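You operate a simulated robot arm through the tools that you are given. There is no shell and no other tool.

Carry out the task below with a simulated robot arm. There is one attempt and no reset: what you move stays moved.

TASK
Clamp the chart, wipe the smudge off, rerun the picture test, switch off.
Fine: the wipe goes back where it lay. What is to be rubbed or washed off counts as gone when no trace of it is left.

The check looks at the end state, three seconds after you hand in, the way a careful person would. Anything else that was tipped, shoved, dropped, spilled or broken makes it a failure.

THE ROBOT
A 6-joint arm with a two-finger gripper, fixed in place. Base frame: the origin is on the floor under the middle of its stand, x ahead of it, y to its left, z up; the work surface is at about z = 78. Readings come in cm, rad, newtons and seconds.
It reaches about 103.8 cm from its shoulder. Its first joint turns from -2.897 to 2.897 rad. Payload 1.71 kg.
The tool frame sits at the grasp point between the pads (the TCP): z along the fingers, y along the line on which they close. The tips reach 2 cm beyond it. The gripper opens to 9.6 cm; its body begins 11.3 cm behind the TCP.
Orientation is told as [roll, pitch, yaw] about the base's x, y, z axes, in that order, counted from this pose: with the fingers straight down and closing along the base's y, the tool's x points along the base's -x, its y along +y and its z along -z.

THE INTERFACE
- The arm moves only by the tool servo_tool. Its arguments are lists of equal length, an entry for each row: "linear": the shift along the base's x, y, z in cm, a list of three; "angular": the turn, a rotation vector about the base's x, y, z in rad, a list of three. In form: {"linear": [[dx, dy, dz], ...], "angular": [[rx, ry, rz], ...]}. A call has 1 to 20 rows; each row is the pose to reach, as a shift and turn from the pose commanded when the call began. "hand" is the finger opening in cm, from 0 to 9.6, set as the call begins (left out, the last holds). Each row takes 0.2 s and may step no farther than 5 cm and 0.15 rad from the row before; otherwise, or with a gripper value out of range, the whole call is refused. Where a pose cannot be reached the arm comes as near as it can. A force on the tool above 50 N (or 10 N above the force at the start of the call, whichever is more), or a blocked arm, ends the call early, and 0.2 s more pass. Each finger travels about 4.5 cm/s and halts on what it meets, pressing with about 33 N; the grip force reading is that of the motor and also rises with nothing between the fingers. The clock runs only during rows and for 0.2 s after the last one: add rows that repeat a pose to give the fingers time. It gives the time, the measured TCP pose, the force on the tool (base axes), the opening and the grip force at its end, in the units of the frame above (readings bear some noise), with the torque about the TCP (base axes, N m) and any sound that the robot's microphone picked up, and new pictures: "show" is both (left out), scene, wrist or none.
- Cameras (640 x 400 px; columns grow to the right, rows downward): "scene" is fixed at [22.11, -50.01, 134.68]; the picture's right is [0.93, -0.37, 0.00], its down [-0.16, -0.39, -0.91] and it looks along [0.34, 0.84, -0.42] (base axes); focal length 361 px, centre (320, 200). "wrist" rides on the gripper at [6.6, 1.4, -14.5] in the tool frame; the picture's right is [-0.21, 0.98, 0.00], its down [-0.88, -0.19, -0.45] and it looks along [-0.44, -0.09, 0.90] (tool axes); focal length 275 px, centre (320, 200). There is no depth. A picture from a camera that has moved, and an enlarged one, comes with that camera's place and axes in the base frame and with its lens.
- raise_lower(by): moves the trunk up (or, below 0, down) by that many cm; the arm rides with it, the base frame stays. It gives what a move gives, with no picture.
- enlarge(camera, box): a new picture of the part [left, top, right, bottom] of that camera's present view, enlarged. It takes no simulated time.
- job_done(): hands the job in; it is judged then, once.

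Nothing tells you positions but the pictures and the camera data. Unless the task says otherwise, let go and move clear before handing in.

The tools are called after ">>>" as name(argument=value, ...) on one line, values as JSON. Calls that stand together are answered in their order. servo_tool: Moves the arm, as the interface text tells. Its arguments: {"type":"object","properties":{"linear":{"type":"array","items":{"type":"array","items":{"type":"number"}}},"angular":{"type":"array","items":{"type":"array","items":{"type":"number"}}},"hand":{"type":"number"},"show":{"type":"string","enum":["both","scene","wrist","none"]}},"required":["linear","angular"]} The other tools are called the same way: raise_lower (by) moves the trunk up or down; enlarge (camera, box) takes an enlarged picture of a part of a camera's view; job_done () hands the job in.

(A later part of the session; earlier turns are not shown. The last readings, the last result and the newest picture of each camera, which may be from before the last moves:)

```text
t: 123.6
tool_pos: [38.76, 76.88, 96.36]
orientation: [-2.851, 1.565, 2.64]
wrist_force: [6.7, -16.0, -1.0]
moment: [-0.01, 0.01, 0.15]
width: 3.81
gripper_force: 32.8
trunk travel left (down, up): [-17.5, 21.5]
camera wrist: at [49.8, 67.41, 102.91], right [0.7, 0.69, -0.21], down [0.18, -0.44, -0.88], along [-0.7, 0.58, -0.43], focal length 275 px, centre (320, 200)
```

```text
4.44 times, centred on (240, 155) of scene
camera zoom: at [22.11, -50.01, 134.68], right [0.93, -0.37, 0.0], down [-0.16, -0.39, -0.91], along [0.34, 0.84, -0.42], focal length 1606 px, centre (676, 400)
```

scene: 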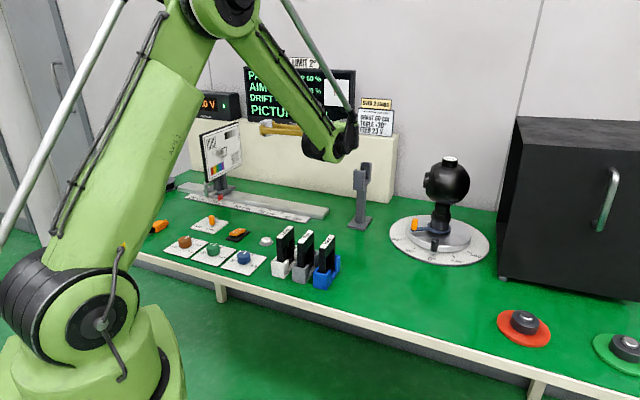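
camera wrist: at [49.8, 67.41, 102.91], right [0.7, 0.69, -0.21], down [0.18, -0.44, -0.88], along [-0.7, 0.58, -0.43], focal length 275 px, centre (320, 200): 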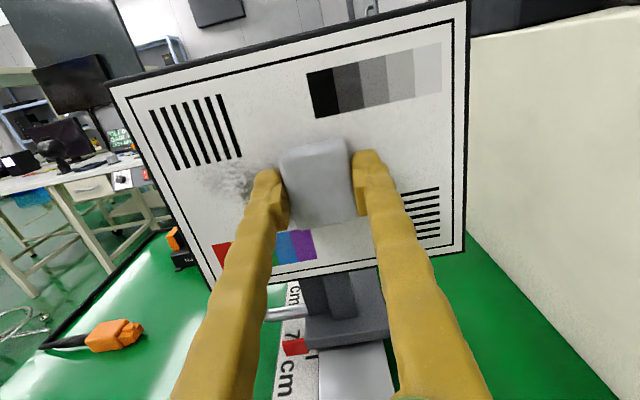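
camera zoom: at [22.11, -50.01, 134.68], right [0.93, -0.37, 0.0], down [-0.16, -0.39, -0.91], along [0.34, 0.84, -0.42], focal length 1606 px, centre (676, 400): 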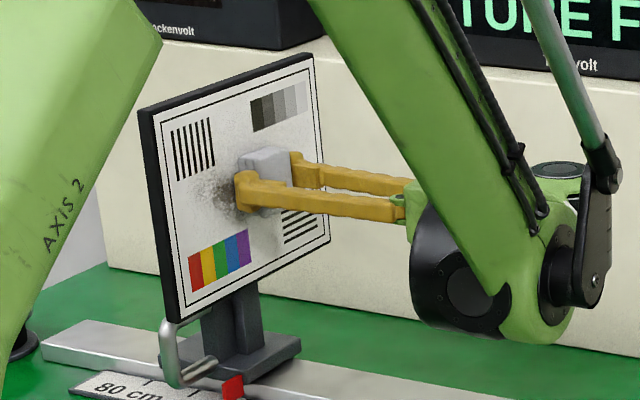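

The left part visible from the wrist is noticeably fainter. Continuing with full left–right strokes at slightly lighter pressure.

>>> servo_tool(linear=[[0.59, 0.54, 0], [1.15, 1.11, 0], [1.71, 1.69, 0], [2.27, 2.26, 0], [1.71, 1.69, 0], [1.15, 1.11, 0], [0.59, 0.54, 0], [0.03, -0.03, 0], [-0.53, -0.6, 0], [-1.09, -1.18, 0], [-1.64, -1.75, 0], [-2.2, -2.32, 0], [-2.76, -2.89, 0], [-3.32, -3.47, 0], [-3.88, -4.04, 0], [-4.44, -4.61, 0], [-4.99, -5.18, 0], [-5.55, -5.76, 0]], angular=[[0, 0, 0], [0, 0, 0], [0, 0, 0], [0, 0, 0], [0, 0, 0], [0, 0, 0], [0, 0, 0], [0, 0, 0], [0, 0, 0], [0, 0, 0], [0, 0, 0], [0, 0, 0], [0, 0, 0], [0, 0, 0], [0, 0, 0], [0, 0, 0], [0, 0, 0], [0, 0, 0]], show="wrist")

>>> enlarge(camera="wrist", box=[260, 70, 540, 250])

>>> enlarge(camera="scene", box=[190, 110, 290, 200])

```text
t: 127.4
tool_pos: [33.03, 71.12, 96.35]
orientation: [-2.735, 1.566, 2.753]
wrist_force: [0.1, -0.8, 0.8]
moment: [0.0, -0.02, 0.02]
width: 3.79
gripper_force: 33.4
trunk travel left (down, up): [-17.5, 21.5]
camera wrist: at [44.16, 61.7, 102.91], right [0.7, 0.69, -0.21], down [0.18, -0.44, -0.88], along [-0.7, 0.57, -0.43], focal length 275 px, centre (320, 200)
```

wrist: 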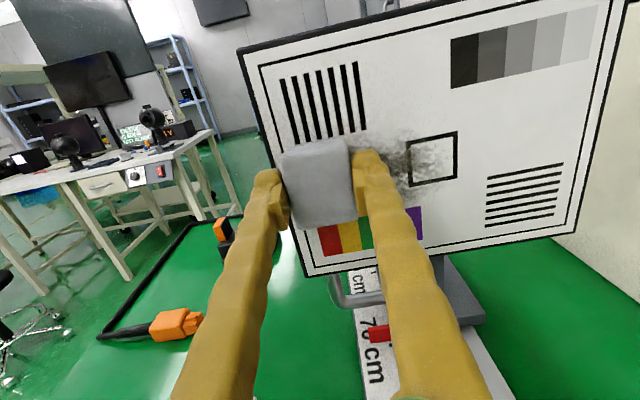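

```text
2.22 times, centred on (400, 160) of wrist
camera zoom: at [44.16, 61.7, 102.91], right [0.7, 0.69, -0.21], down [0.18, -0.44, -0.88], along [-0.7, 0.57, -0.43], focal length 612 px, centre (142, 289)
```

zoom: 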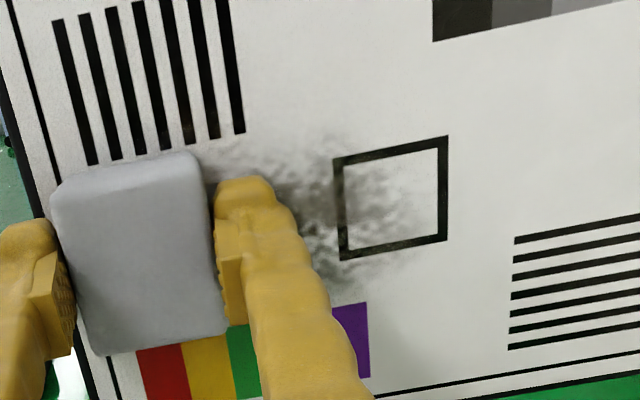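

```text
4.44 times, centred on (240, 155) of scene
camera zoom: at [22.11, -50.01, 134.68], right [0.93, -0.37, 0.0], down [-0.16, -0.39, -0.91], along [0.34, 0.84, -0.42], focal length 1606 px, centre (676, 400)
```

zoom: 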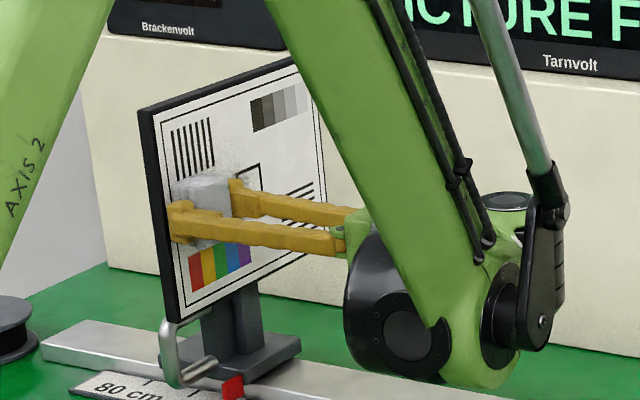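

The left end lost contact, and progress is hard to judge through the arm. I'm retracting briefly for an unobstructed 10× view to compare with the earlier one.

>>> servo_tool(linear=[[0.72, -0.7, 0], [2.5, -2.1, 0.5], [5, -4, 1], [8, -5, 1.5], [10.5, -6, 2], [10.5, -6, 2]], angular=[[0, 0, 0], [0, 0, 0], [0, 0, 0], [0, 0, 0], [0, 0, 0], [0, 0, 0]], show="none")

>>> enlarge(camera="scene", box=[200, 130, 250, 170])

>>> enlarge(camera="wrist", box=[160, 60, 440, 250])

```text
t: 128.8
tool_pos: [43.57, 65.12, 98.34]
orientation: [-2.752, 1.565, 2.741]
wrist_force: [0.5, 0.3, 0.6]
moment: [0.02, 0.0, -0.02]
width: 3.79
gripper_force: 32.8
trunk travel left (down, up): [-17.5, 21.5]
```

```text
10.00 times, centred on (225, 150) of scene
camera zoom: at [22.11, -50.01, 134.68], right [0.93, -0.37, 0.0], down [-0.16, -0.39, -0.91], along [0.34, 0.84, -0.42], focal length 3613 px, centre (1270, 700)
```

zoom: 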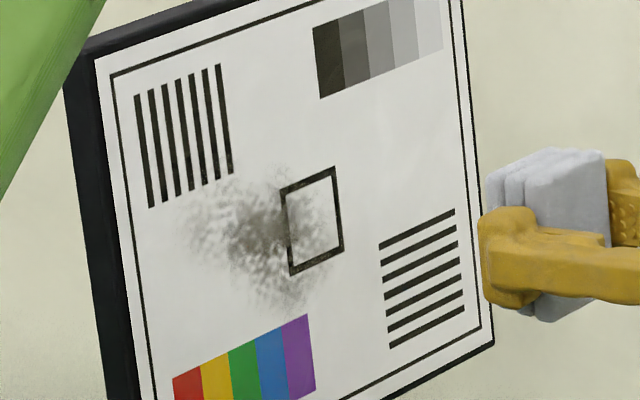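

```text
2.11 times, centred on (300, 155) of wrist
camera zoom: at [54.75, 55.63, 104.91], right [0.7, 0.69, -0.21], down [0.18, -0.44, -0.88], along [-0.7, 0.57, -0.43], focal length 580 px, centre (362, 295)
```

zoom: 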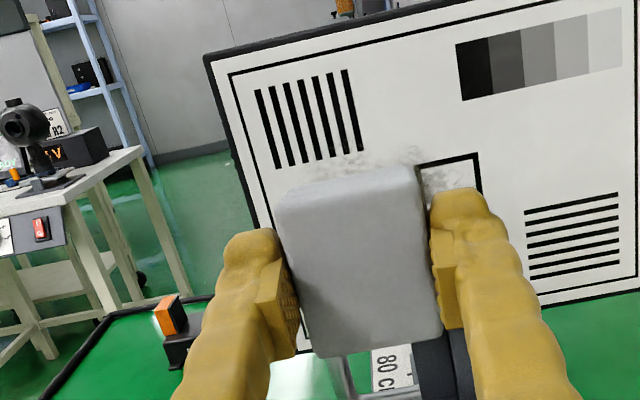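

>>> enlarge(camera="wrist", box=[220, 120, 420, 260])

>>> enlarge(camera="scene", box=[235, 140, 275, 172])

```text
2.86 times, centred on (320, 190) of wrist
camera zoom: at [54.75, 55.63, 104.91], right [0.7, 0.69, -0.21], down [0.18, -0.44, -0.88], along [-0.7, 0.57, -0.43], focal length 786 px, centre (320, 229)
```

zoom: 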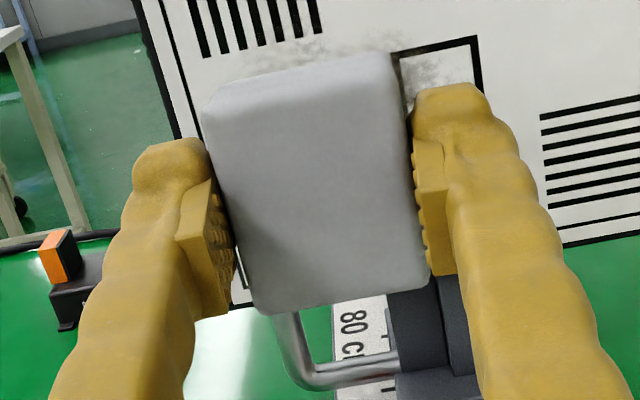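

```text
12.50 times, centred on (255, 156) of scene
camera zoom: at [22.11, -50.01, 134.68], right [0.93, -0.37, 0.0], down [-0.16, -0.39, -0.91], along [0.34, 0.84, -0.42], focal length 4516 px, centre (1132, 750)
```

zoom: 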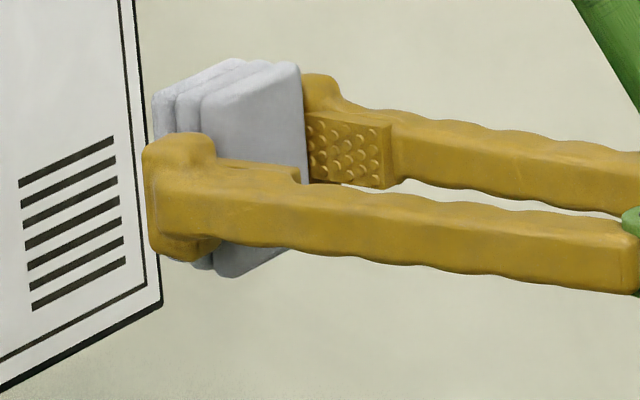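

The wipe still leads by a few millimetres, so the flat contact was genuine; it may just need much more rubbing. I'll go back and rub intensively over one area, then compare.

>>> servo_tool(linear=[[-1.9, 2.2, -0.6], [-3.8, 4.4, -1.2], [-5.7, 6.6, -1.8], [-7.1, 8.2, -2], [-7.35, 8.5, -2], [-7.35, 8.5, -2]], angular=[[0, 0, 0], [0, 0, 0], [0, 0, 0], [0, 0, 0], [0, 0, 0], [0, 0, 0]], show="none")

>>> servo_tool(linear=[[-0.07, 0.07, 0], [-0.14, 0.14, 0], [-0.18, 0.18, 0]], angular=[[0, 0, 0], [0, 0, 0], [0, 0, 0]], show="none")

```text
t: 130.2
tool_pos: [36.22, 73.37, 96.4]
orientation: [-2.732, 1.566, 2.759]
wrist_force: [0.8, 0.0, -0.3]
moment: [0.0, 0.0, -0.03]
width: 3.82
gripper_force: 32.7
trunk travel left (down, up): [-17.5, 21.5]
```

```text
t: 131.0
tool_pos: [36.16, 73.72, 96.33]
orientation: [-2.751, 1.566, 2.739]
wrist_force: [1.0, 0.1, 0.0]
moment: [0.02, -0.01, -0.01]
width: 3.82
gripper_force: 32.9
trunk travel left (down, up): [-17.5, 21.5]
```

>>> servo_tool(linear=[[-0.07, 0.07, 0], [-0.14, 0.14, 0]], angular=[[0, 0, 0], [0, 0, 0]], show="none")

>>> servo_tool(linear=[[-0.04, 0.04, 0], [-0.08, 0.08, 0]], angular=[[0, 0, 0], [0, 0, 0]], show="none")

```text
t: 131.6
tool_pos: [35.95, 74.03, 96.28]
orientation: [-2.753, 1.566, 2.735]
wrist_force: [-0.7, 0.4, -0.3]
moment: [0.0, 0.03, -0.01]
width: 3.77
gripper_force: 33.2
trunk travel left (down, up): [-17.5, 21.5]
```

```text
t: 132.2
tool_pos: [35.87, 74.09, 96.35]
orientation: [-2.746, 1.565, 2.745]
wrist_force: [1.3, -1.7, -1.3]
moment: [-0.02, -0.05, 0.09]
width: 3.81
gripper_force: 33.1
trunk travel left (down, up): [-17.5, 21.5]
```

Light contact. Now pressing about 0.1 cm more and oscillating ±2 cm flat over the darkest part.

>>> servo_tool(linear=[[-0.07, 0.07, 0], [0.63, 0.79, 0], [1.33, 1.5, 0], [0.63, 0.79, 0], [-0.07, 0.07, 0], [-0.77, -0.65, 0], [-1.47, -1.36, 0], [-0.77, -0.65, 0], [-0.07, 0.07, 0], [0.63, 0.79, 0], [1.33, 1.5, 0], [0.63, 0.79, 0], [-0.07, 0.07, 0], [-0.77, -0.65, 0], [-1.47, -1.36, 0], [-0.77, -0.65, 0], [-0.07, 0.07, 0], [0.63, 0.79, 0], [1.33, 1.5, 0]], angular=[[0, 0, 0], [0, 0, 0], [0, 0, 0], [0, 0, 0], [0, 0, 0], [0, 0, 0], [0, 0, 0], [0, 0, 0], [0, 0, 0], [0, 0, 0], [0, 0, 0], [0, 0, 0], [0, 0, 0], [0, 0, 0], [0, 0, 0], [0, 0, 0], [0, 0, 0], [0, 0, 0], [0, 0, 0]], show="none")

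>>> servo_tool(linear=[[0.7, 0.72, 0], [1.4, 1.43, 0], [2.1, 2.15, 0], [2.8, 2.87, 0], [3.5, 3.58, 0]], angular=[[0, 0, 0], [0, 0, 0], [0, 0, 0], [0, 0, 0], [0, 0, 0]], show="wrist")

>>> enlarge(camera="wrist", box=[60, 70, 340, 250])

>>> enlarge(camera="scene", box=[200, 130, 250, 170])

```text
t: 136.2
tool_pos: [37.17, 75.43, 96.32]
orientation: [-2.812, 1.565, 2.678]
wrist_force: [4.3, -11.0, -2.0]
moment: [-0.03, -0.02, 0.07]
width: 3.79
gripper_force: 32.7
trunk travel left (down, up): [-17.5, 21.5]
```

```text
t: 137.4
tool_pos: [40.76, 79.2, 96.36]
orientation: [-2.855, 1.567, 2.636]
wrist_force: [7.7, -15.9, -0.8]
moment: [0.03, -0.01, 0.12]
width: 3.8
gripper_force: 32.9
trunk travel left (down, up): [-17.5, 21.5]
camera wrist: at [51.89, 69.6, 102.94], right [0.7, 0.69, -0.21], down [0.18, -0.44, -0.88], along [-0.7, 0.58, -0.43], focal length 275 px, centre (320, 200)
```

wrist: 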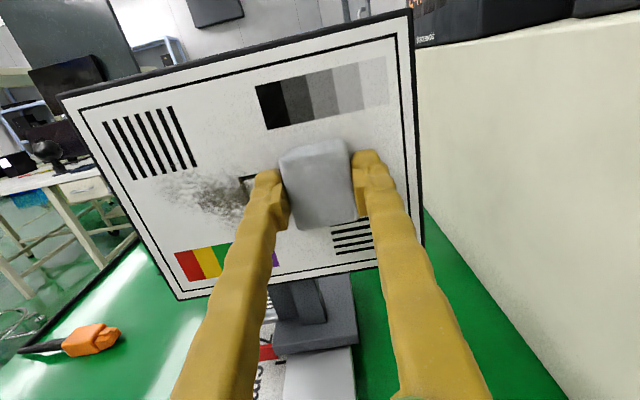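

```text
2.22 times, centred on (200, 160) of wrist
camera zoom: at [51.89, 69.6, 102.94], right [0.7, 0.69, -0.21], down [0.18, -0.44, -0.88], along [-0.7, 0.58, -0.43], focal length 612 px, centre (587, 289)
```

zoom: 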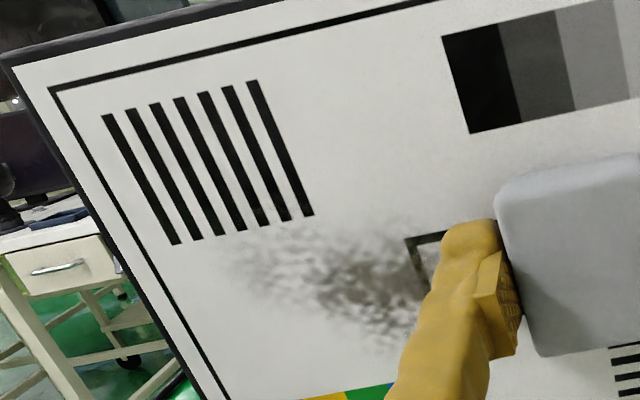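

```text
10.00 times, centred on (225, 150) of scene
camera zoom: at [22.11, -50.01, 134.68], right [0.93, -0.37, 0.0], down [-0.16, -0.39, -0.91], along [0.34, 0.84, -0.42], focal length 3613 px, centre (1270, 700)
```

zoom: 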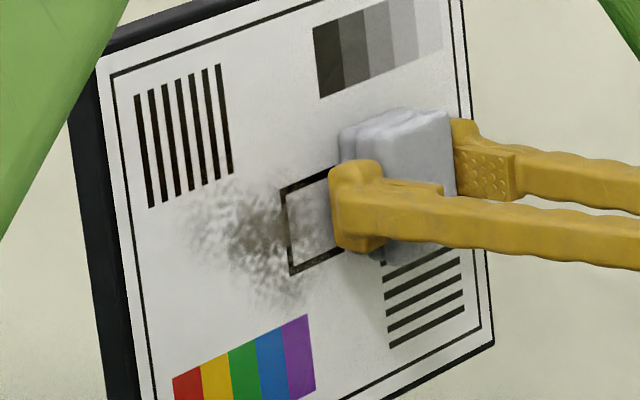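

>>> enlarge(camera="wrist", box=[150, 140, 270, 230])

>>> servo_tool(linear=[[0.72, -0.7, 0], [2.5, -1.5, 0.5], [4, -2, 1], [4, -2, 1]], angular=[[0, 0, 0], [0, 0, 0], [0, 0, 0], [0, 0, 0]], show="wrist")

>>> enlarge(camera="scene", box=[200, 130, 250, 170])

>>> enlarge(camera="wrist", box=[140, 110, 300, 230])

```text
4.44 times, centred on (210, 185) of wrist
camera zoom: at [51.89, 69.6, 102.94], right [0.7, 0.69, -0.21], down [0.18, -0.44, -0.88], along [-0.7, 0.58, -0.43], focal length 1224 px, centre (809, 267)
```

zoom: 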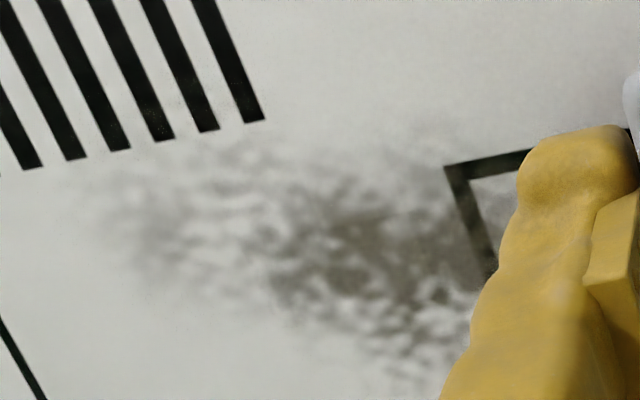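

```text
t: 138.4
tool_pos: [44.69, 77.21, 97.32]
orientation: [-2.751, 1.564, 2.74]
wrist_force: [-0.4, 0.2, 0.5]
moment: [0.04, -0.02, 0.01]
width: 3.82
gripper_force: 32.9
trunk travel left (down, up): [-17.5, 21.5]
camera wrist: at [55.74, 67.7, 103.87], right [0.7, 0.69, -0.21], down [0.18, -0.44, -0.88], along [-0.7, 0.57, -0.43], focal length 275 px, centre (320, 200)
```

wrist: 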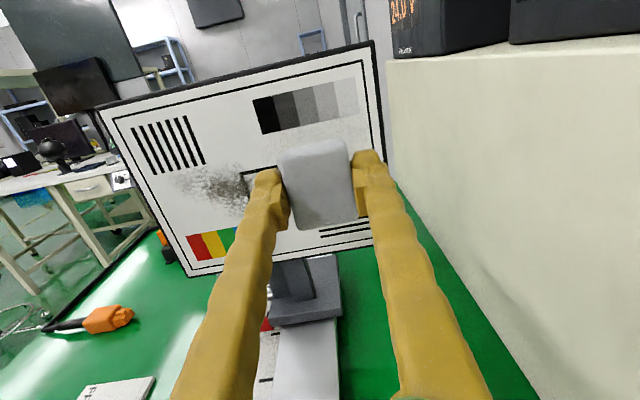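

```text
10.00 times, centred on (225, 150) of scene
camera zoom: at [22.11, -50.01, 134.68], right [0.93, -0.37, 0.0], down [-0.16, -0.39, -0.91], along [0.34, 0.84, -0.42], focal length 3613 px, centre (1270, 700)
```

zoom: 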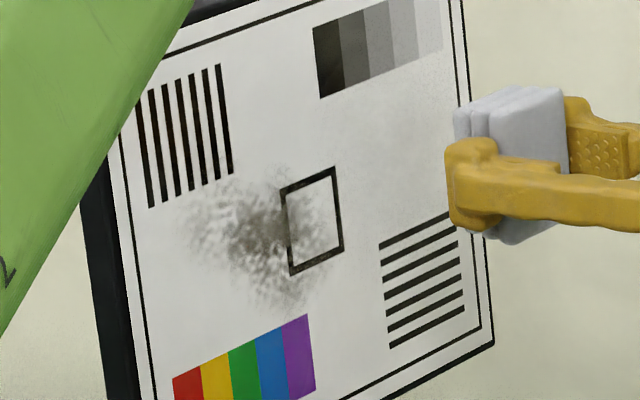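

```text
3.33 times, centred on (220, 170) of wrist
camera zoom: at [55.74, 67.7, 103.87], right [0.7, 0.69, -0.21], down [0.18, -0.44, -0.88], along [-0.7, 0.57, -0.43], focal length 918 px, centre (653, 300)
```

zoom: 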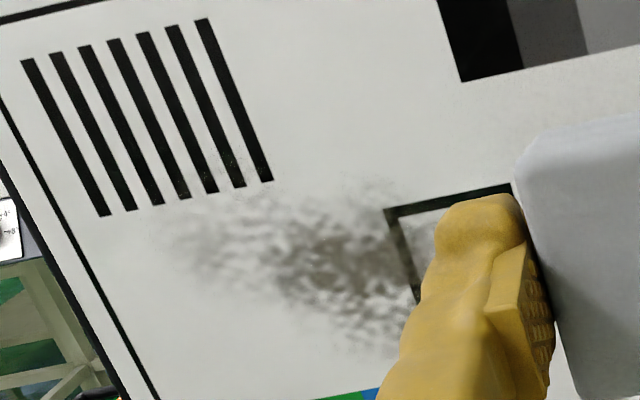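

Still unchanged after flat rubbing at 2–5 cm/s. Perhaps the strokes must be brisker; I'll re-establish flat contact and try faster strokes.

>>> servo_tool(linear=[[-1.5, 0, -0.4], [-4, -0.2, -0.8], [-6.5, -1.2, -1], [-8.2, -2.5, -1], [-8.55, -3.3, -1], [-8.6, -3.35, -1]], angular=[[0, 0, 0], [0, 0, 0], [0, 0, 0], [0, 0, 0], [0, 0, 0], [0, 0, 0]], show="none")

```text
t: 139.8
tool_pos: [36.24, 73.66, 96.39]
orientation: [-2.767, 1.567, 2.725]
wrist_force: [0.4, -0.5, 0.4]
moment: [-0.02, -0.03, 0.02]
width: 3.83
gripper_force: 32.8
trunk travel left (down, up): [-17.5, 21.5]
```

>>> servo_tool(linear=[[-0.15, 0.14, 0], [-0.25, 0.24, 0], [-0.32, 0.31, 0]], angular=[[0, 0, 0], [0, 0, 0], [0, 0, 0]], show="none")

>>> servo_tool(linear=[[-0.05, 0.05, 0], [-0.09, 0.09, 0]], angular=[[0, 0, 0], [0, 0, 0]], show="none")

```text
t: 140.6
tool_pos: [35.85, 73.99, 96.4]
orientation: [-2.776, 1.565, 2.716]
wrist_force: [3.1, -7.2, -1.6]
moment: [-0.01, -0.01, 0.09]
width: 3.8
gripper_force: 32.7
trunk travel left (down, up): [-17.5, 21.5]
```

```text
t: 141.2
tool_pos: [35.75, 74.04, 96.34]
orientation: [-2.821, 1.566, 2.667]
wrist_force: [13.4, -19.5, -4.5]
moment: [-0.07, -0.05, 0.13]
width: 3.81
gripper_force: 33.6
trunk travel left (down, up): [-17.5, 21.5]
```

23 N flat. Now brisk strokes of 2.5 cm per step (12 cm/s).

>>> servo_tool(linear=[[1.4, 1.43, 0], [2.8, 2.86, 0], [1.4, 1.43, 0], [0, 0, 0], [-1.4, -1.43, 0], [-2.45, -2.51, 0], [-1.4, -1.43, 0], [0, 0, 0], [1.4, 1.43, 0], [2.8, 2.86, 0], [1.4, 1.43, 0], [0, 0, 0], [-1.4, -1.43, 0], [-2.45, -2.51, 0], [-1.4, -1.43, 0], [0, 0, 0], [1.4, 1.43, 0], [2.8, 2.86, 0], [4.2, 4.3, 0]], angular=[[0, 0, 0], [0, 0, 0], [0, 0, 0], [0, 0, 0], [0, 0, 0], [0, 0, 0], [0, 0, 0], [0, 0, 0], [0, 0, 0], [0, 0, 0], [0, 0, 0], [0, 0, 0], [0, 0, 0], [0, 0, 0], [0, 0, 0], [0, 0, 0], [0, 0, 0], [0, 0, 0], [0, 0, 0]], show="wrist")

>>> enlarge(camera="wrist", box=[60, 70, 340, 250])

>>> enlarge(camera="scene", box=[200, 130, 250, 170])

```text
t: 145.2
tool_pos: [39.99, 78.12, 96.38]
orientation: [-2.87, 1.566, 2.621]
wrist_force: [14.2, -23.8, -3.0]
moment: [-0.01, -0.03, 0.16]
width: 3.82
gripper_force: 33.3
trunk travel left (down, up): [-17.5, 21.5]
camera wrist: at [51.05, 68.9, 102.96], right [0.7, 0.69, -0.21], down [0.18, -0.44, -0.88], along [-0.7, 0.58, -0.43], focal length 275 px, centre (320, 200)
```

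wrist: 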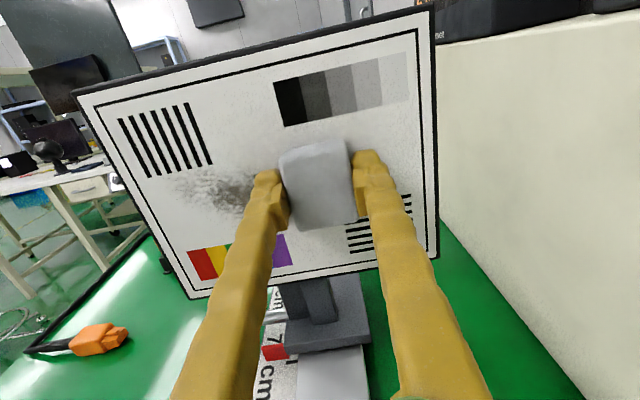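

```text
2.22 times, centred on (200, 160) of wrist
camera zoom: at [51.05, 68.9, 102.96], right [0.7, 0.69, -0.21], down [0.18, -0.44, -0.88], along [-0.7, 0.58, -0.43], focal length 612 px, centre (587, 289)
```

zoom: 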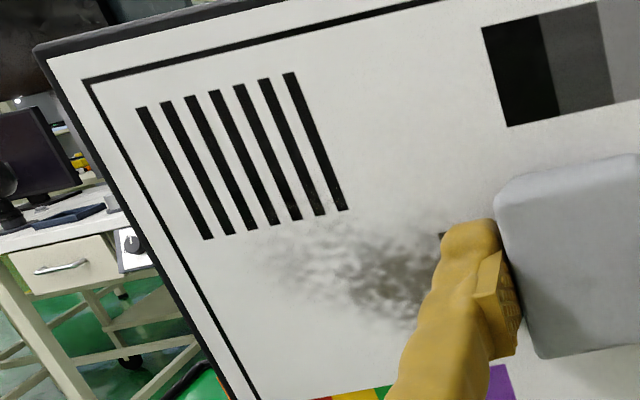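

```text
10.00 times, centred on (225, 150) of scene
camera zoom: at [22.11, -50.01, 134.68], right [0.93, -0.37, 0.0], down [-0.16, -0.39, -0.91], along [0.34, 0.84, -0.42], focal length 3613 px, centre (1270, 700)
```

zoom: 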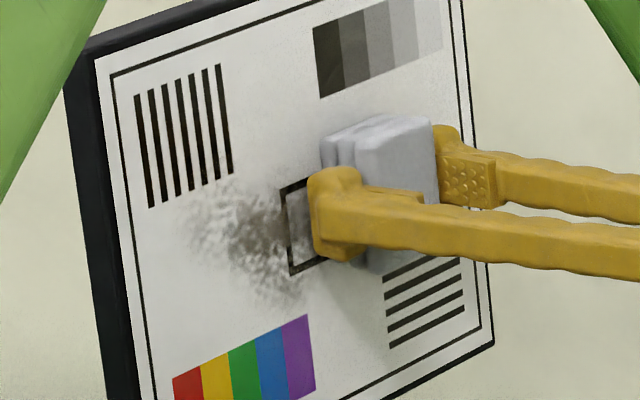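

This time the smudge looks paler, so firmer and brisker strokes help. Repeating the same.

>>> servo_tool(linear=[[-1.4, -1.43, 0], [-2.8, -2.86, 0], [-4.2, -4.3, 0], [-5.6, -5.73, 0], [-6.6, -6.76, 0], [-5.6, -5.73, 0], [-4.2, -4.3, 0], [-2.8, -2.86, 0], [-1.4, -1.43, 0], [0, 0, 0], [-1.4, -1.43, 0], [-2.8, -2.86, 0], [-4.2, -4.3, 0], [-5.6, -5.73, 0], [-6.6, -6.76, 0], [-5.6, -5.73, 0], [-4.2, -4.3, 0], [-2.8, -2.86, 0], [-1.4, -1.43, 0], [0, 0, 0]], angular=[[0, 0, 0], [0, 0, 0], [0, 0, 0], [0, 0, 0], [0, 0, 0], [0, 0, 0], [0, 0, 0], [0, 0, 0], [0, 0, 0], [0, 0, 0], [0, 0, 0], [0, 0, 0], [0, 0, 0], [0, 0, 0], [0, 0, 0], [0, 0, 0], [0, 0, 0], [0, 0, 0], [0, 0, 0], [0, 0, 0]], show="wrist")

>>> enlarge(camera="wrist", box=[60, 70, 340, 250])

>>> enlarge(camera="scene", box=[200, 130, 250, 170])

```text
t: 149.4
tool_pos: [39.91, 78.41, 96.31]
orientation: [-2.799, 1.567, 2.689]
wrist_force: [9.6, -14.8, -3.9]
moment: [-0.03, -0.01, 0.09]
width: 3.84
gripper_force: 33.1
trunk travel left (down, up): [-17.5, 21.5]
camera wrist: at [51.01, 68.93, 102.86], right [0.7, 0.69, -0.21], down [0.18, -0.44, -0.88], along [-0.69, 0.58, -0.43], focal length 275 px, centre (320, 200)
```

wrist: 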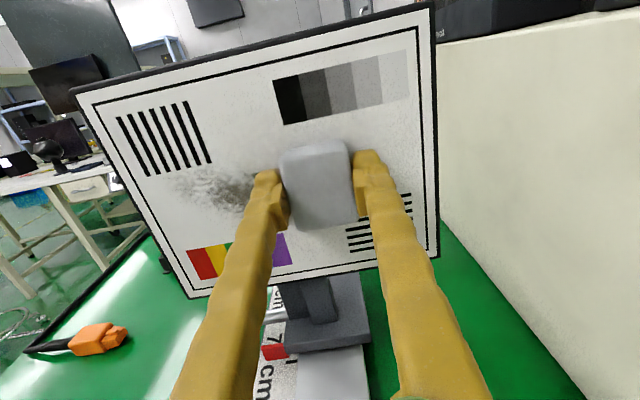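

```text
2.22 times, centred on (200, 160) of wrist
camera zoom: at [51.01, 68.93, 102.86], right [0.7, 0.69, -0.21], down [0.18, -0.44, -0.88], along [-0.69, 0.58, -0.43], focal length 612 px, centre (587, 289)
```

zoom: 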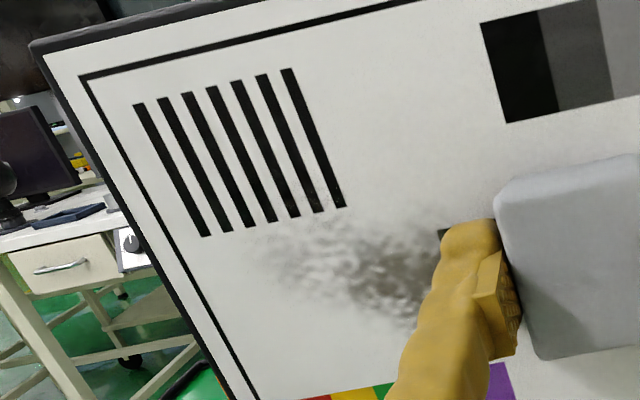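

```text
10.00 times, centred on (225, 150) of scene
camera zoom: at [22.11, -50.01, 134.68], right [0.93, -0.37, 0.0], down [-0.16, -0.39, -0.91], along [0.34, 0.84, -0.42], focal length 3613 px, centre (1270, 700)
```

zoom: 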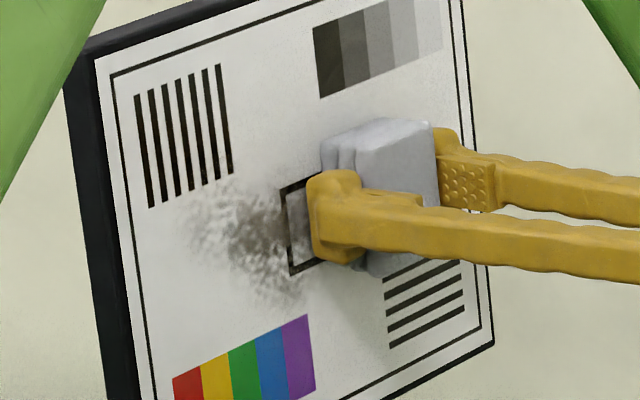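

Even firm, brisk, flat rubbing changes nothing, although friction shows it is truly the wipe on the chart. I now suspect the wipe turned upside down when it slipped the first time (its layers looked reversed afterwards), so its rubbing side faces the wrong way. I'm taking it to a clear table area to inspect it.

>>> servo_tool(linear=[[0.72, -0.7, 0], [2.2, -2.1, 1], [4, -4.5, 3], [5.3, -7, 5], [6.2, -9.7, 6], [7, -12.5, 6], [7.6, -15, 6], [8.2, -17.5, 6], [8.7, -20, 6], [9.2, -22.5, 6], [9.6, -25, 6], [9.9, -27.5, 6], [10.1, -29.5, 6], [10.1, -31.4, 6], [10.1, -31.4, 6]], angular=[[0, 0, 0], [-0.06, -0.06, 0], [-0.14, -0.145, 0], [-0.23, -0.235, 0], [-0.32, -0.325, 0], [-0.41, -0.42, 0], [-0.5, -0.51, 0], [-0.59, -0.605, 0], [-0.68, -0.7, 0], [-0.77, -0.79, 0], [-0.86, -0.88, 0], [-0.95, -0.975, 0], [-1.04, -1.07, 0], [-1.092, -1.12, 0], [-1.092, -1.12, 0]])

```text
t: 152.6
tool_pos: [50.05, 46.88, 102.24]
orientation: [0.02, 0.01, -0.774]
wrist_force: [0.7, 0.7, -0.6]
moment: [0.01, 0.01, 0.02]
width: 3.82
gripper_force: 33.1
trunk travel left (down, up): [-17.5, 21.5]
camera wrist: at [46.08, 52.12, 116.99], right [0.83, 0.56, 0.02], down [0.49, -0.75, 0.43], along [0.25, -0.35, -0.9], focal length 275 px, centre (320, 200)
```

scene: 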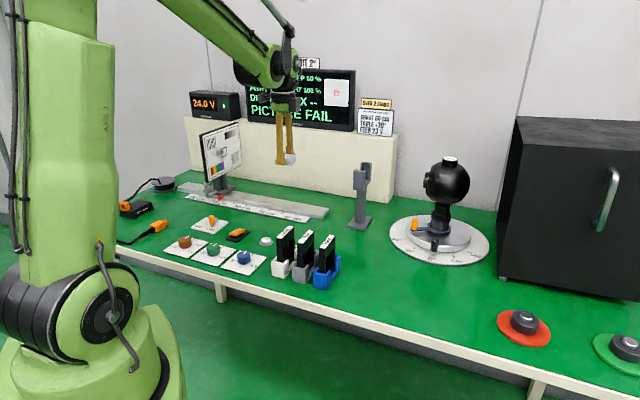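
wrist: 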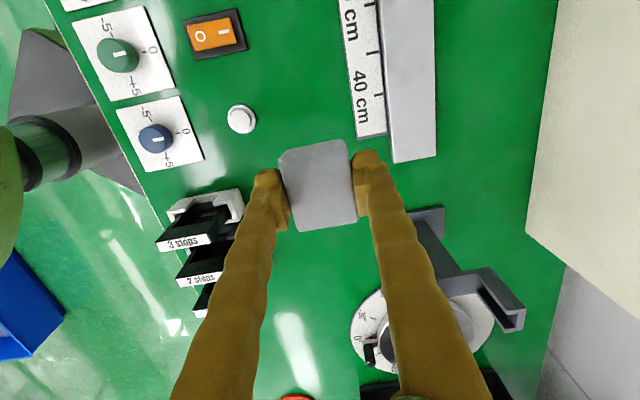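

This area is clear. Lowering and setting the wipe down here to inspect it.

>>> servo_tool(linear=[[0, 0, -4], [0, 0, -8], [0, 0, -12], [0, 0, -16], [0, 0, -19.5], [0, 0, -21], [0, 0, -21.4], [0, 0, -21.4]], angular=[[0, 0, 0], [0, 0, 0], [0, 0, 0], [0, 0, 0], [0, 0, 0], [0, 0, 0], [0, 0, 0], [0, 0, 0]], show="none")

>>> servo_tool(linear=[[0, 0, 0], [0, 0, 0], [0, 0, 0], [0, 0, 0], [0, 0, 0]], angular=[[0, 0, 0], [0, 0, 0], [0, 0, 0], [0, 0, 0], [0, 0, 0]], hand=8, show="none")

>>> servo_tool(linear=[[0, 0, 2], [0, 0, 5], [0, 0, 9], [0, 0, 13], [0, 0, 17], [0, 0, 20], [0, 0, 20]], angular=[[0, 0, 0], [0, 0, 0], [0, 0, 0], [0, 0, 0], [0, 0, 0], [0, 0, 0], [0, 0, 0]], show="wrist")

>>> enlarge(camera="scene", box=[270, 200, 330, 240])

>>> enlarge(camera="wrist", box=[260, 80, 360, 150])

```text
t: 154.4
tool_pos: [50.0, 47.02, 81.02]
orientation: [0.019, 0.01, -0.774]
wrist_force: [-0.4, 0.1, -1.2]
moment: [0.0, -0.05, 0.0]
width: 3.82
gripper_force: 32.9
trunk travel left (down, up): [-17.5, 21.5]
```

```text
t: 155.6
tool_pos: [49.98, 46.87, 81.07]
orientation: [0.021, 0.009, -0.772]
wrist_force: [0.6, 0.4, -0.3]
moment: [-0.01, 0.01, 0.02]
width: 8.0
gripper_force: 0.1
trunk travel left (down, up): [-17.5, 21.5]
```

```text
t: 157.2
tool_pos: [50.02, 46.97, 101.03]
orientation: [0.021, 0.008, -0.772]
wrist_force: [0.3, -0.7, 0.4]
moment: [0.02, 0.0, -0.03]
width: 8.02
gripper_force: 0.1
trunk travel left (down, up): [-17.5, 21.5]
camera wrist: at [46.06, 52.22, 115.61], right [0.83, 0.56, 0.02], down [0.5, -0.75, 0.43], along [0.25, -0.35, -0.9], focal length 275 px, centre (320, 200)
```

wrist: 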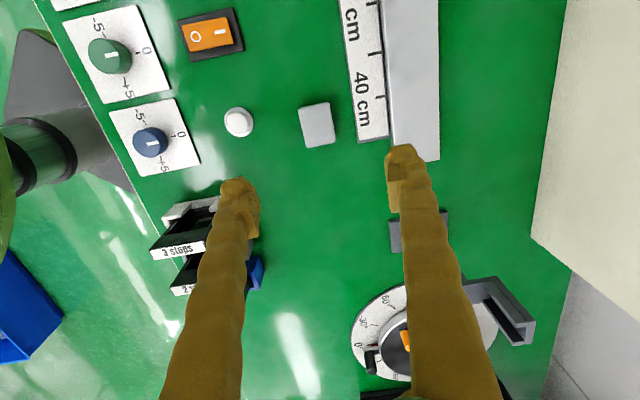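

```text
10.00 times, centred on (300, 220) of scene
camera zoom: at [22.11, -50.01, 134.68], right [0.93, -0.37, 0.0], down [-0.16, -0.39, -0.91], along [0.34, 0.84, -0.42], focal length 3613 px, centre (520, 0)
```

zoom: 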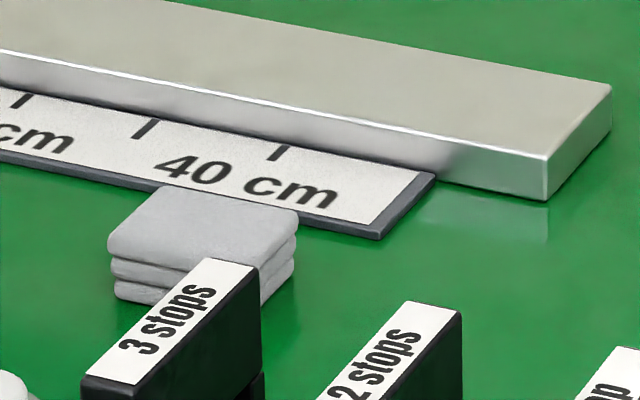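

```text
5.71 times, centred on (310, 115) of wrist
camera zoom: at [46.06, 52.22, 115.61], right [0.83, 0.56, 0.02], down [0.5, -0.75, 0.43], along [0.25, -0.35, -0.9], focal length 1573 px, centre (377, 686)
```

zoom: 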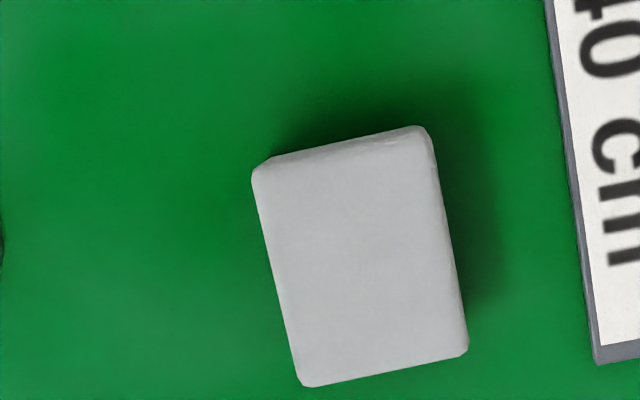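

The layers confirm it: the wider layer is now on top, whereas at the start it was at the bottom, so the wipe is upside down. I'll turn it over with tilted grips; first I'm re-gripping it upright and moving it a little away from the scale board to have room.

>>> servo_tool(linear=[[-0.1, 0, -4], [-0.2, 0, -8], [-0.2, 0, -12], [-0.2, 0, -16], [-0.2, 0, -19], [-0.2, 0, -20.2], [-0.2, 0, -20.45], [-0.2, 0, -20.45]], angular=[[0, 0, 0], [0, 0, 0], [0, 0, 0], [0, 0, 0], [0, 0, 0], [0, 0, 0], [0, 0, 0], [0, 0, 0]], hand=5, show="wrist")

>>> enlarge(camera="wrist", box=[220, 120, 420, 260])

```text
t: 159.0
tool_pos: [49.66, 47.02, 80.63]
orientation: [0.019, 0.011, -0.773]
wrist_force: [-0.6, 0.5, -0.7]
moment: [0.01, 0.04, -0.02]
width: 4.99
gripper_force: 0.2
trunk travel left (down, up): [-17.5, 21.5]
camera wrist: at [45.79, 52.27, 95.14], right [0.83, 0.56, 0.02], down [0.5, -0.75, 0.43], along [0.25, -0.35, -0.9], focal length 275 px, centre (320, 200)
```

wrist: 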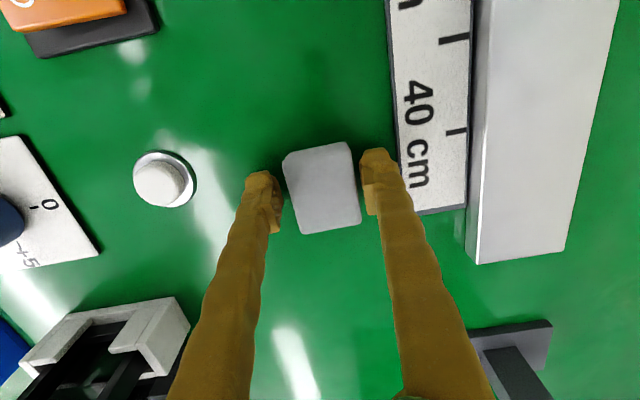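

```text
2.86 times, centred on (320, 190) of wrist
camera zoom: at [45.79, 52.27, 95.14], right [0.83, 0.56, 0.02], down [0.5, -0.75, 0.43], along [0.25, -0.35, -0.9], focal length 786 px, centre (320, 229)
```

zoom: 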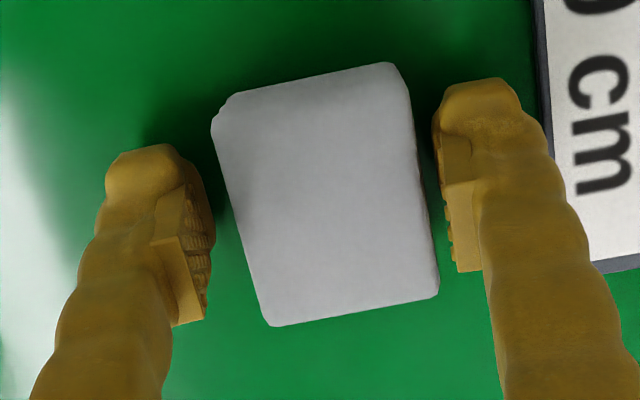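

Closing, lifting slightly, and carrying it to a roomier spot.

>>> servo_tool(linear=[[0, 0, 0], [0, 0, 0], [0, 0, 0], [0, 0, 0]], angular=[[0, 0, 0], [0, 0, 0], [0, 0, 0], [0, 0, 0]], hand=2.8, show="none")

>>> servo_tool(linear=[[0, 0, 0.5], [0, 0, 1.5], [0, 0, 3], [0.8, -1.5, 3], [1.6, -3, 3], [2.5, -4.5, 3], [3.3, -6, 3], [3.3, -6, 1.5], [3.3, -6, 0.5], [3.3, -6, 0.15], [3.3, -6, 0.15]], angular=[[0, 0, 0], [0, 0, 0], [0, 0, 0], [0, 0, 0], [0, 0, 0], [0, 0, 0], [0, 0, 0], [0, 0, 0], [0, 0, 0], [0, 0, 0], [0, 0, 0]], show="wrist")

```text
t: 160.0
tool_pos: [49.68, 47.06, 80.49]
orientation: [0.019, 0.011, -0.776]
wrist_force: [0.0, -0.5, -0.7]
moment: [0.04, 0.05, 0.03]
width: 3.85
gripper_force: 33.0
trunk travel left (down, up): [-17.5, 21.5]
```

```text
t: 162.4
tool_pos: [53.06, 41.05, 80.57]
orientation: [0.02, 0.011, -0.772]
wrist_force: [-0.2, 0.6, -0.3]
moment: [-0.05, 0.05, 0.01]
width: 3.8
gripper_force: 32.8
trunk travel left (down, up): [-17.5, 21.5]
camera wrist: at [49.14, 46.23, 95.3], right [0.83, 0.56, 0.02], down [0.5, -0.75, 0.43], along [0.25, -0.35, -0.9], focal length 275 px, centre (320, 200)
```

wrist: 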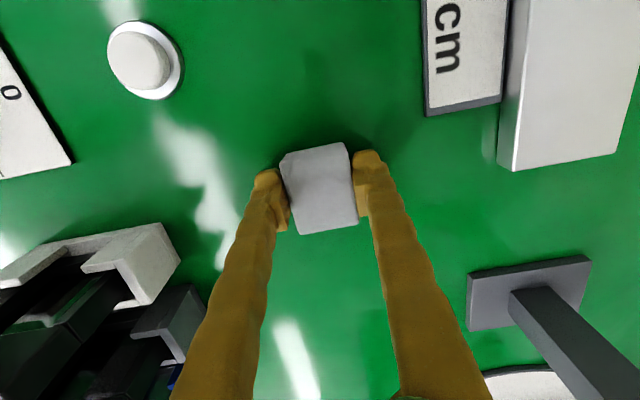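

Set at a clear spot. Releasing, rising, and tilting the tool about 42° for the first half-turn grip.

>>> servo_tool(linear=[[0, 0, 0], [0, 0, 0], [0, 0, 0], [0, 0, 2], [0, 0, 5], [0.1, -0.1, 8], [0.15, -0.15, 9], [0.2, -0.2, 9], [0.25, -0.25, 9], [0.3, -0.3, 9], [0.34, -0.35, 9], [0.34, -0.35, 9], [0.34, -0.35, 9]], angular=[[0, 0, 0], [0, 0, 0], [0, 0, 0], [0, 0, 0], [0, 0, 0], [0.073, 0.075, 0], [0.146, 0.149, 0], [0.218, 0.224, 0], [0.291, 0.299, 0], [0.364, 0.374, 0], [0.436, 0.448, 0], [0.509, 0.523, 0], [0.509, 0.523, 0]], hand=6)

>>> enlarge(camera="scene", box=[270, 170, 370, 250])

```text
t: 165.2
tool_pos: [53.39, 40.58, 89.53]
orientation: [0.016, 0.742, -0.776]
wrist_force: [-0.8, -0.2, -0.3]
moment: [0.01, 0.0, 0.03]
width: 6.01
gripper_force: 0.0
trunk travel left (down, up): [-17.5, 21.5]
camera wrist: at [57.68, 37.94, 104.81], right [0.8, 0.58, -0.13], down [0.54, -0.8, -0.27], along [-0.26, 0.15, -0.96], focal length 275 px, centre (320, 200)
```

scene: 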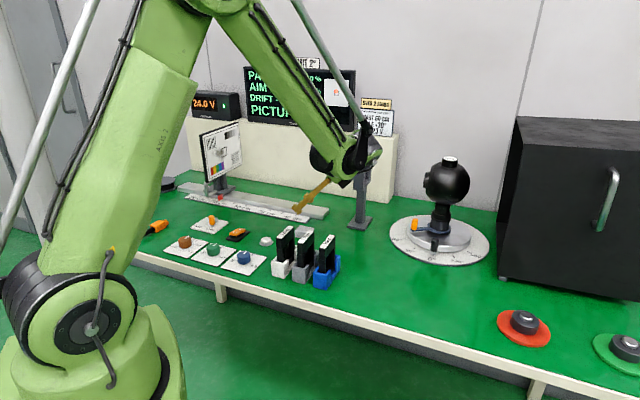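
wrist: 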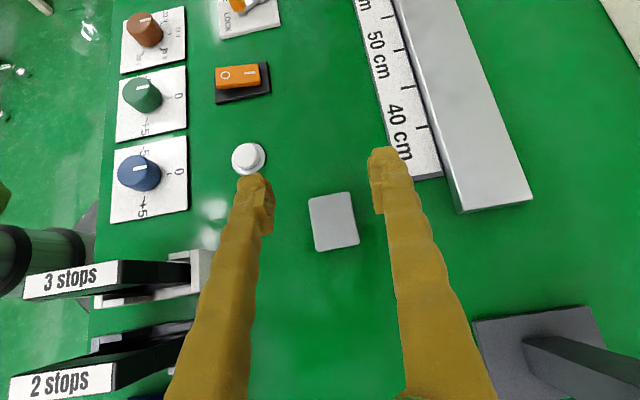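

```text
5.00 times, centred on (320, 210) of scene
camera zoom: at [22.11, -50.01, 134.68], right [0.93, -0.37, 0.0], down [-0.16, -0.39, -0.91], along [0.34, 0.84, -0.42], focal length 1806 px, centre (320, 150)
```

zoom: 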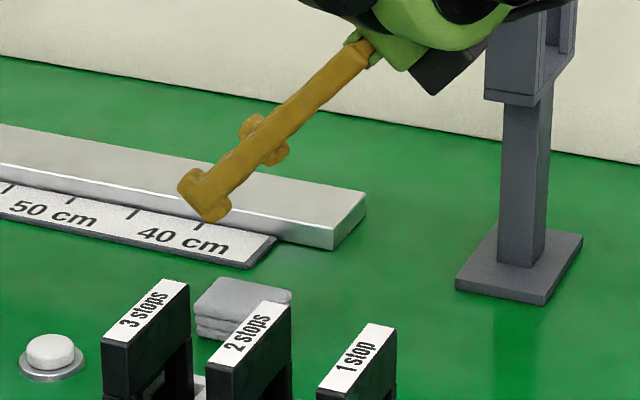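

The wipe is centred between the tilted fingers. Descending to grip it at this angle.

>>> servo_tool(linear=[[0, 0.05, -2.5], [0, 0.05, -5], [0, 0.05, -7], [0, 0.05, -8.2], [0, 0.05, -8.7], [0, 0.05, -8.85], [0, 0.05, -8.85]], angular=[[0, 0, 0], [0, 0, 0], [0, 0, 0], [0, 0, 0], [0, 0, 0], [0, 0, 0], [0, 0, 0]], show="wrist")

>>> enlarge(camera="wrist", box=[220, 120, 420, 260])

>>> enlarge(camera="scene", box=[270, 170, 370, 250])

```text
t: 166.8
tool_pos: [53.36, 40.75, 80.8]
orientation: [0.016, 0.741, -0.774]
wrist_force: [0.3, 0.2, -0.5]
moment: [0.02, -0.02, 0.0]
width: 6.02
gripper_force: 0.0
trunk travel left (down, up): [-17.5, 21.5]
camera wrist: at [57.62, 38.04, 95.99], right [0.8, 0.58, -0.13], down [0.54, -0.8, -0.27], along [-0.26, 0.14, -0.96], focal length 275 px, centre (320, 200)
```

wrist: 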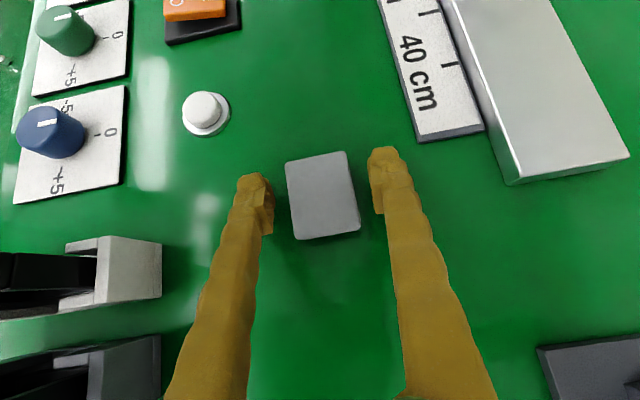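

```text
2.86 times, centred on (320, 190) of wrist
camera zoom: at [57.62, 38.04, 95.99], right [0.8, 0.58, -0.13], down [0.54, -0.8, -0.27], along [-0.26, 0.14, -0.96], focal length 786 px, centre (320, 229)
```

zoom: 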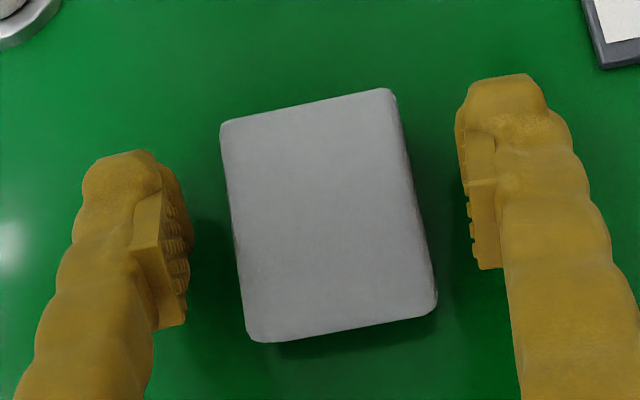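

```text
5.00 times, centred on (320, 210) of scene
camera zoom: at [22.11, -50.01, 134.68], right [0.93, -0.37, 0.0], down [-0.16, -0.39, -0.91], along [0.34, 0.84, -0.42], focal length 1806 px, centre (320, 150)
```

zoom: 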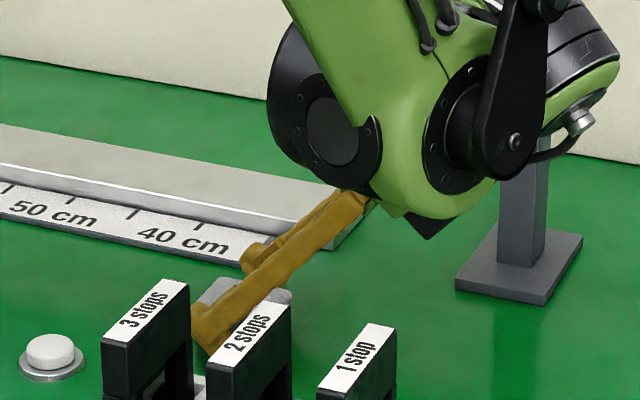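

Clear of everything. Lowering the last 0.2 cm and closing.

>>> servo_tool(linear=[[0, 0, -0.1], [0, 0, -0.2], [0, 0, -0.2]], angular=[[0, 0, 0], [0, 0, 0], [0, 0, 0]], show="none")

>>> servo_tool(linear=[[0, 0, 0], [0, 0, 0], [0, 0, 0], [0, 0, 0], [0, 0, 0]], angular=[[0, 0, 0], [0, 0, 0], [0, 0, 0], [0, 0, 0], [0, 0, 0]], hand=2.8, show="none")

>>> servo_tool(linear=[[0, 0, 0.3], [0, 0, 0.8], [0, 0, 1.5], [0, 0, 2.5], [0, 0, 4]], angular=[[0, 0, 0], [0, 0, 0], [0, 0, 0], [0, 0, 0], [0, 0, 0]], show="wrist")

>>> enlarge(camera="wrist", box=[220, 120, 420, 260])

```text
t: 167.6
tool_pos: [53.37, 40.71, 80.47]
orientation: [0.018, 0.741, -0.775]
wrist_force: [-0.6, 0.0, 0.1]
moment: [-0.02, -0.01, 0.01]
width: 6.0
gripper_force: 0.1
trunk travel left (down, up): [-17.5, 21.5]
```

```text
t: 168.8
tool_pos: [53.36, 40.71, 80.52]
orientation: [0.017, 0.741, -0.776]
wrist_force: [0.6, -0.7, -0.1]
moment: [-0.04, 0.0, 0.02]
width: 3.83
gripper_force: 32.9
trunk travel left (down, up): [-17.5, 21.5]
```

```text
t: 170.0
tool_pos: [53.39, 40.89, 84.59]
orientation: [0.016, 0.742, -0.774]
wrist_force: [0.8, 0.4, -0.6]
moment: [0.03, 0.04, 0.02]
width: 3.83
gripper_force: 33.3
trunk travel left (down, up): [-17.5, 21.5]
camera wrist: at [57.64, 38.05, 99.73], right [0.8, 0.58, -0.13], down [0.54, -0.8, -0.27], along [-0.26, 0.14, -0.96], focal length 275 px, centre (320, 200)
```

wrist: 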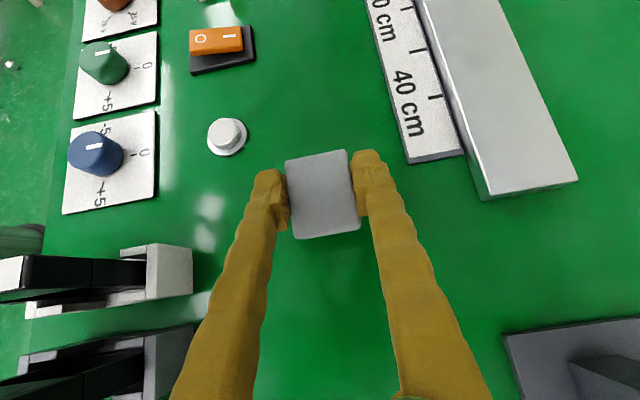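

```text
2.86 times, centred on (320, 190) of wrist
camera zoom: at [57.64, 38.05, 99.73], right [0.8, 0.58, -0.13], down [0.54, -0.8, -0.27], along [-0.26, 0.14, -0.96], focal length 786 px, centre (320, 229)
```

zoom: 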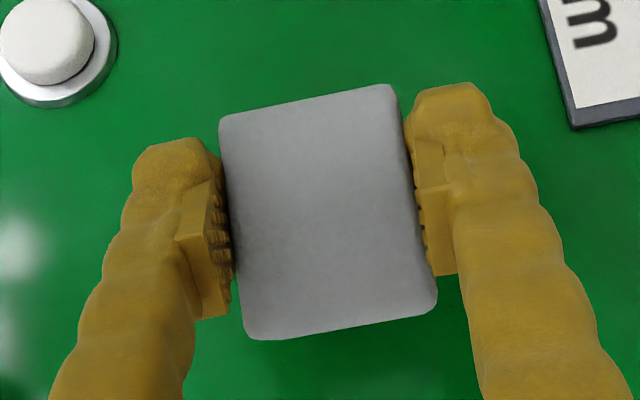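

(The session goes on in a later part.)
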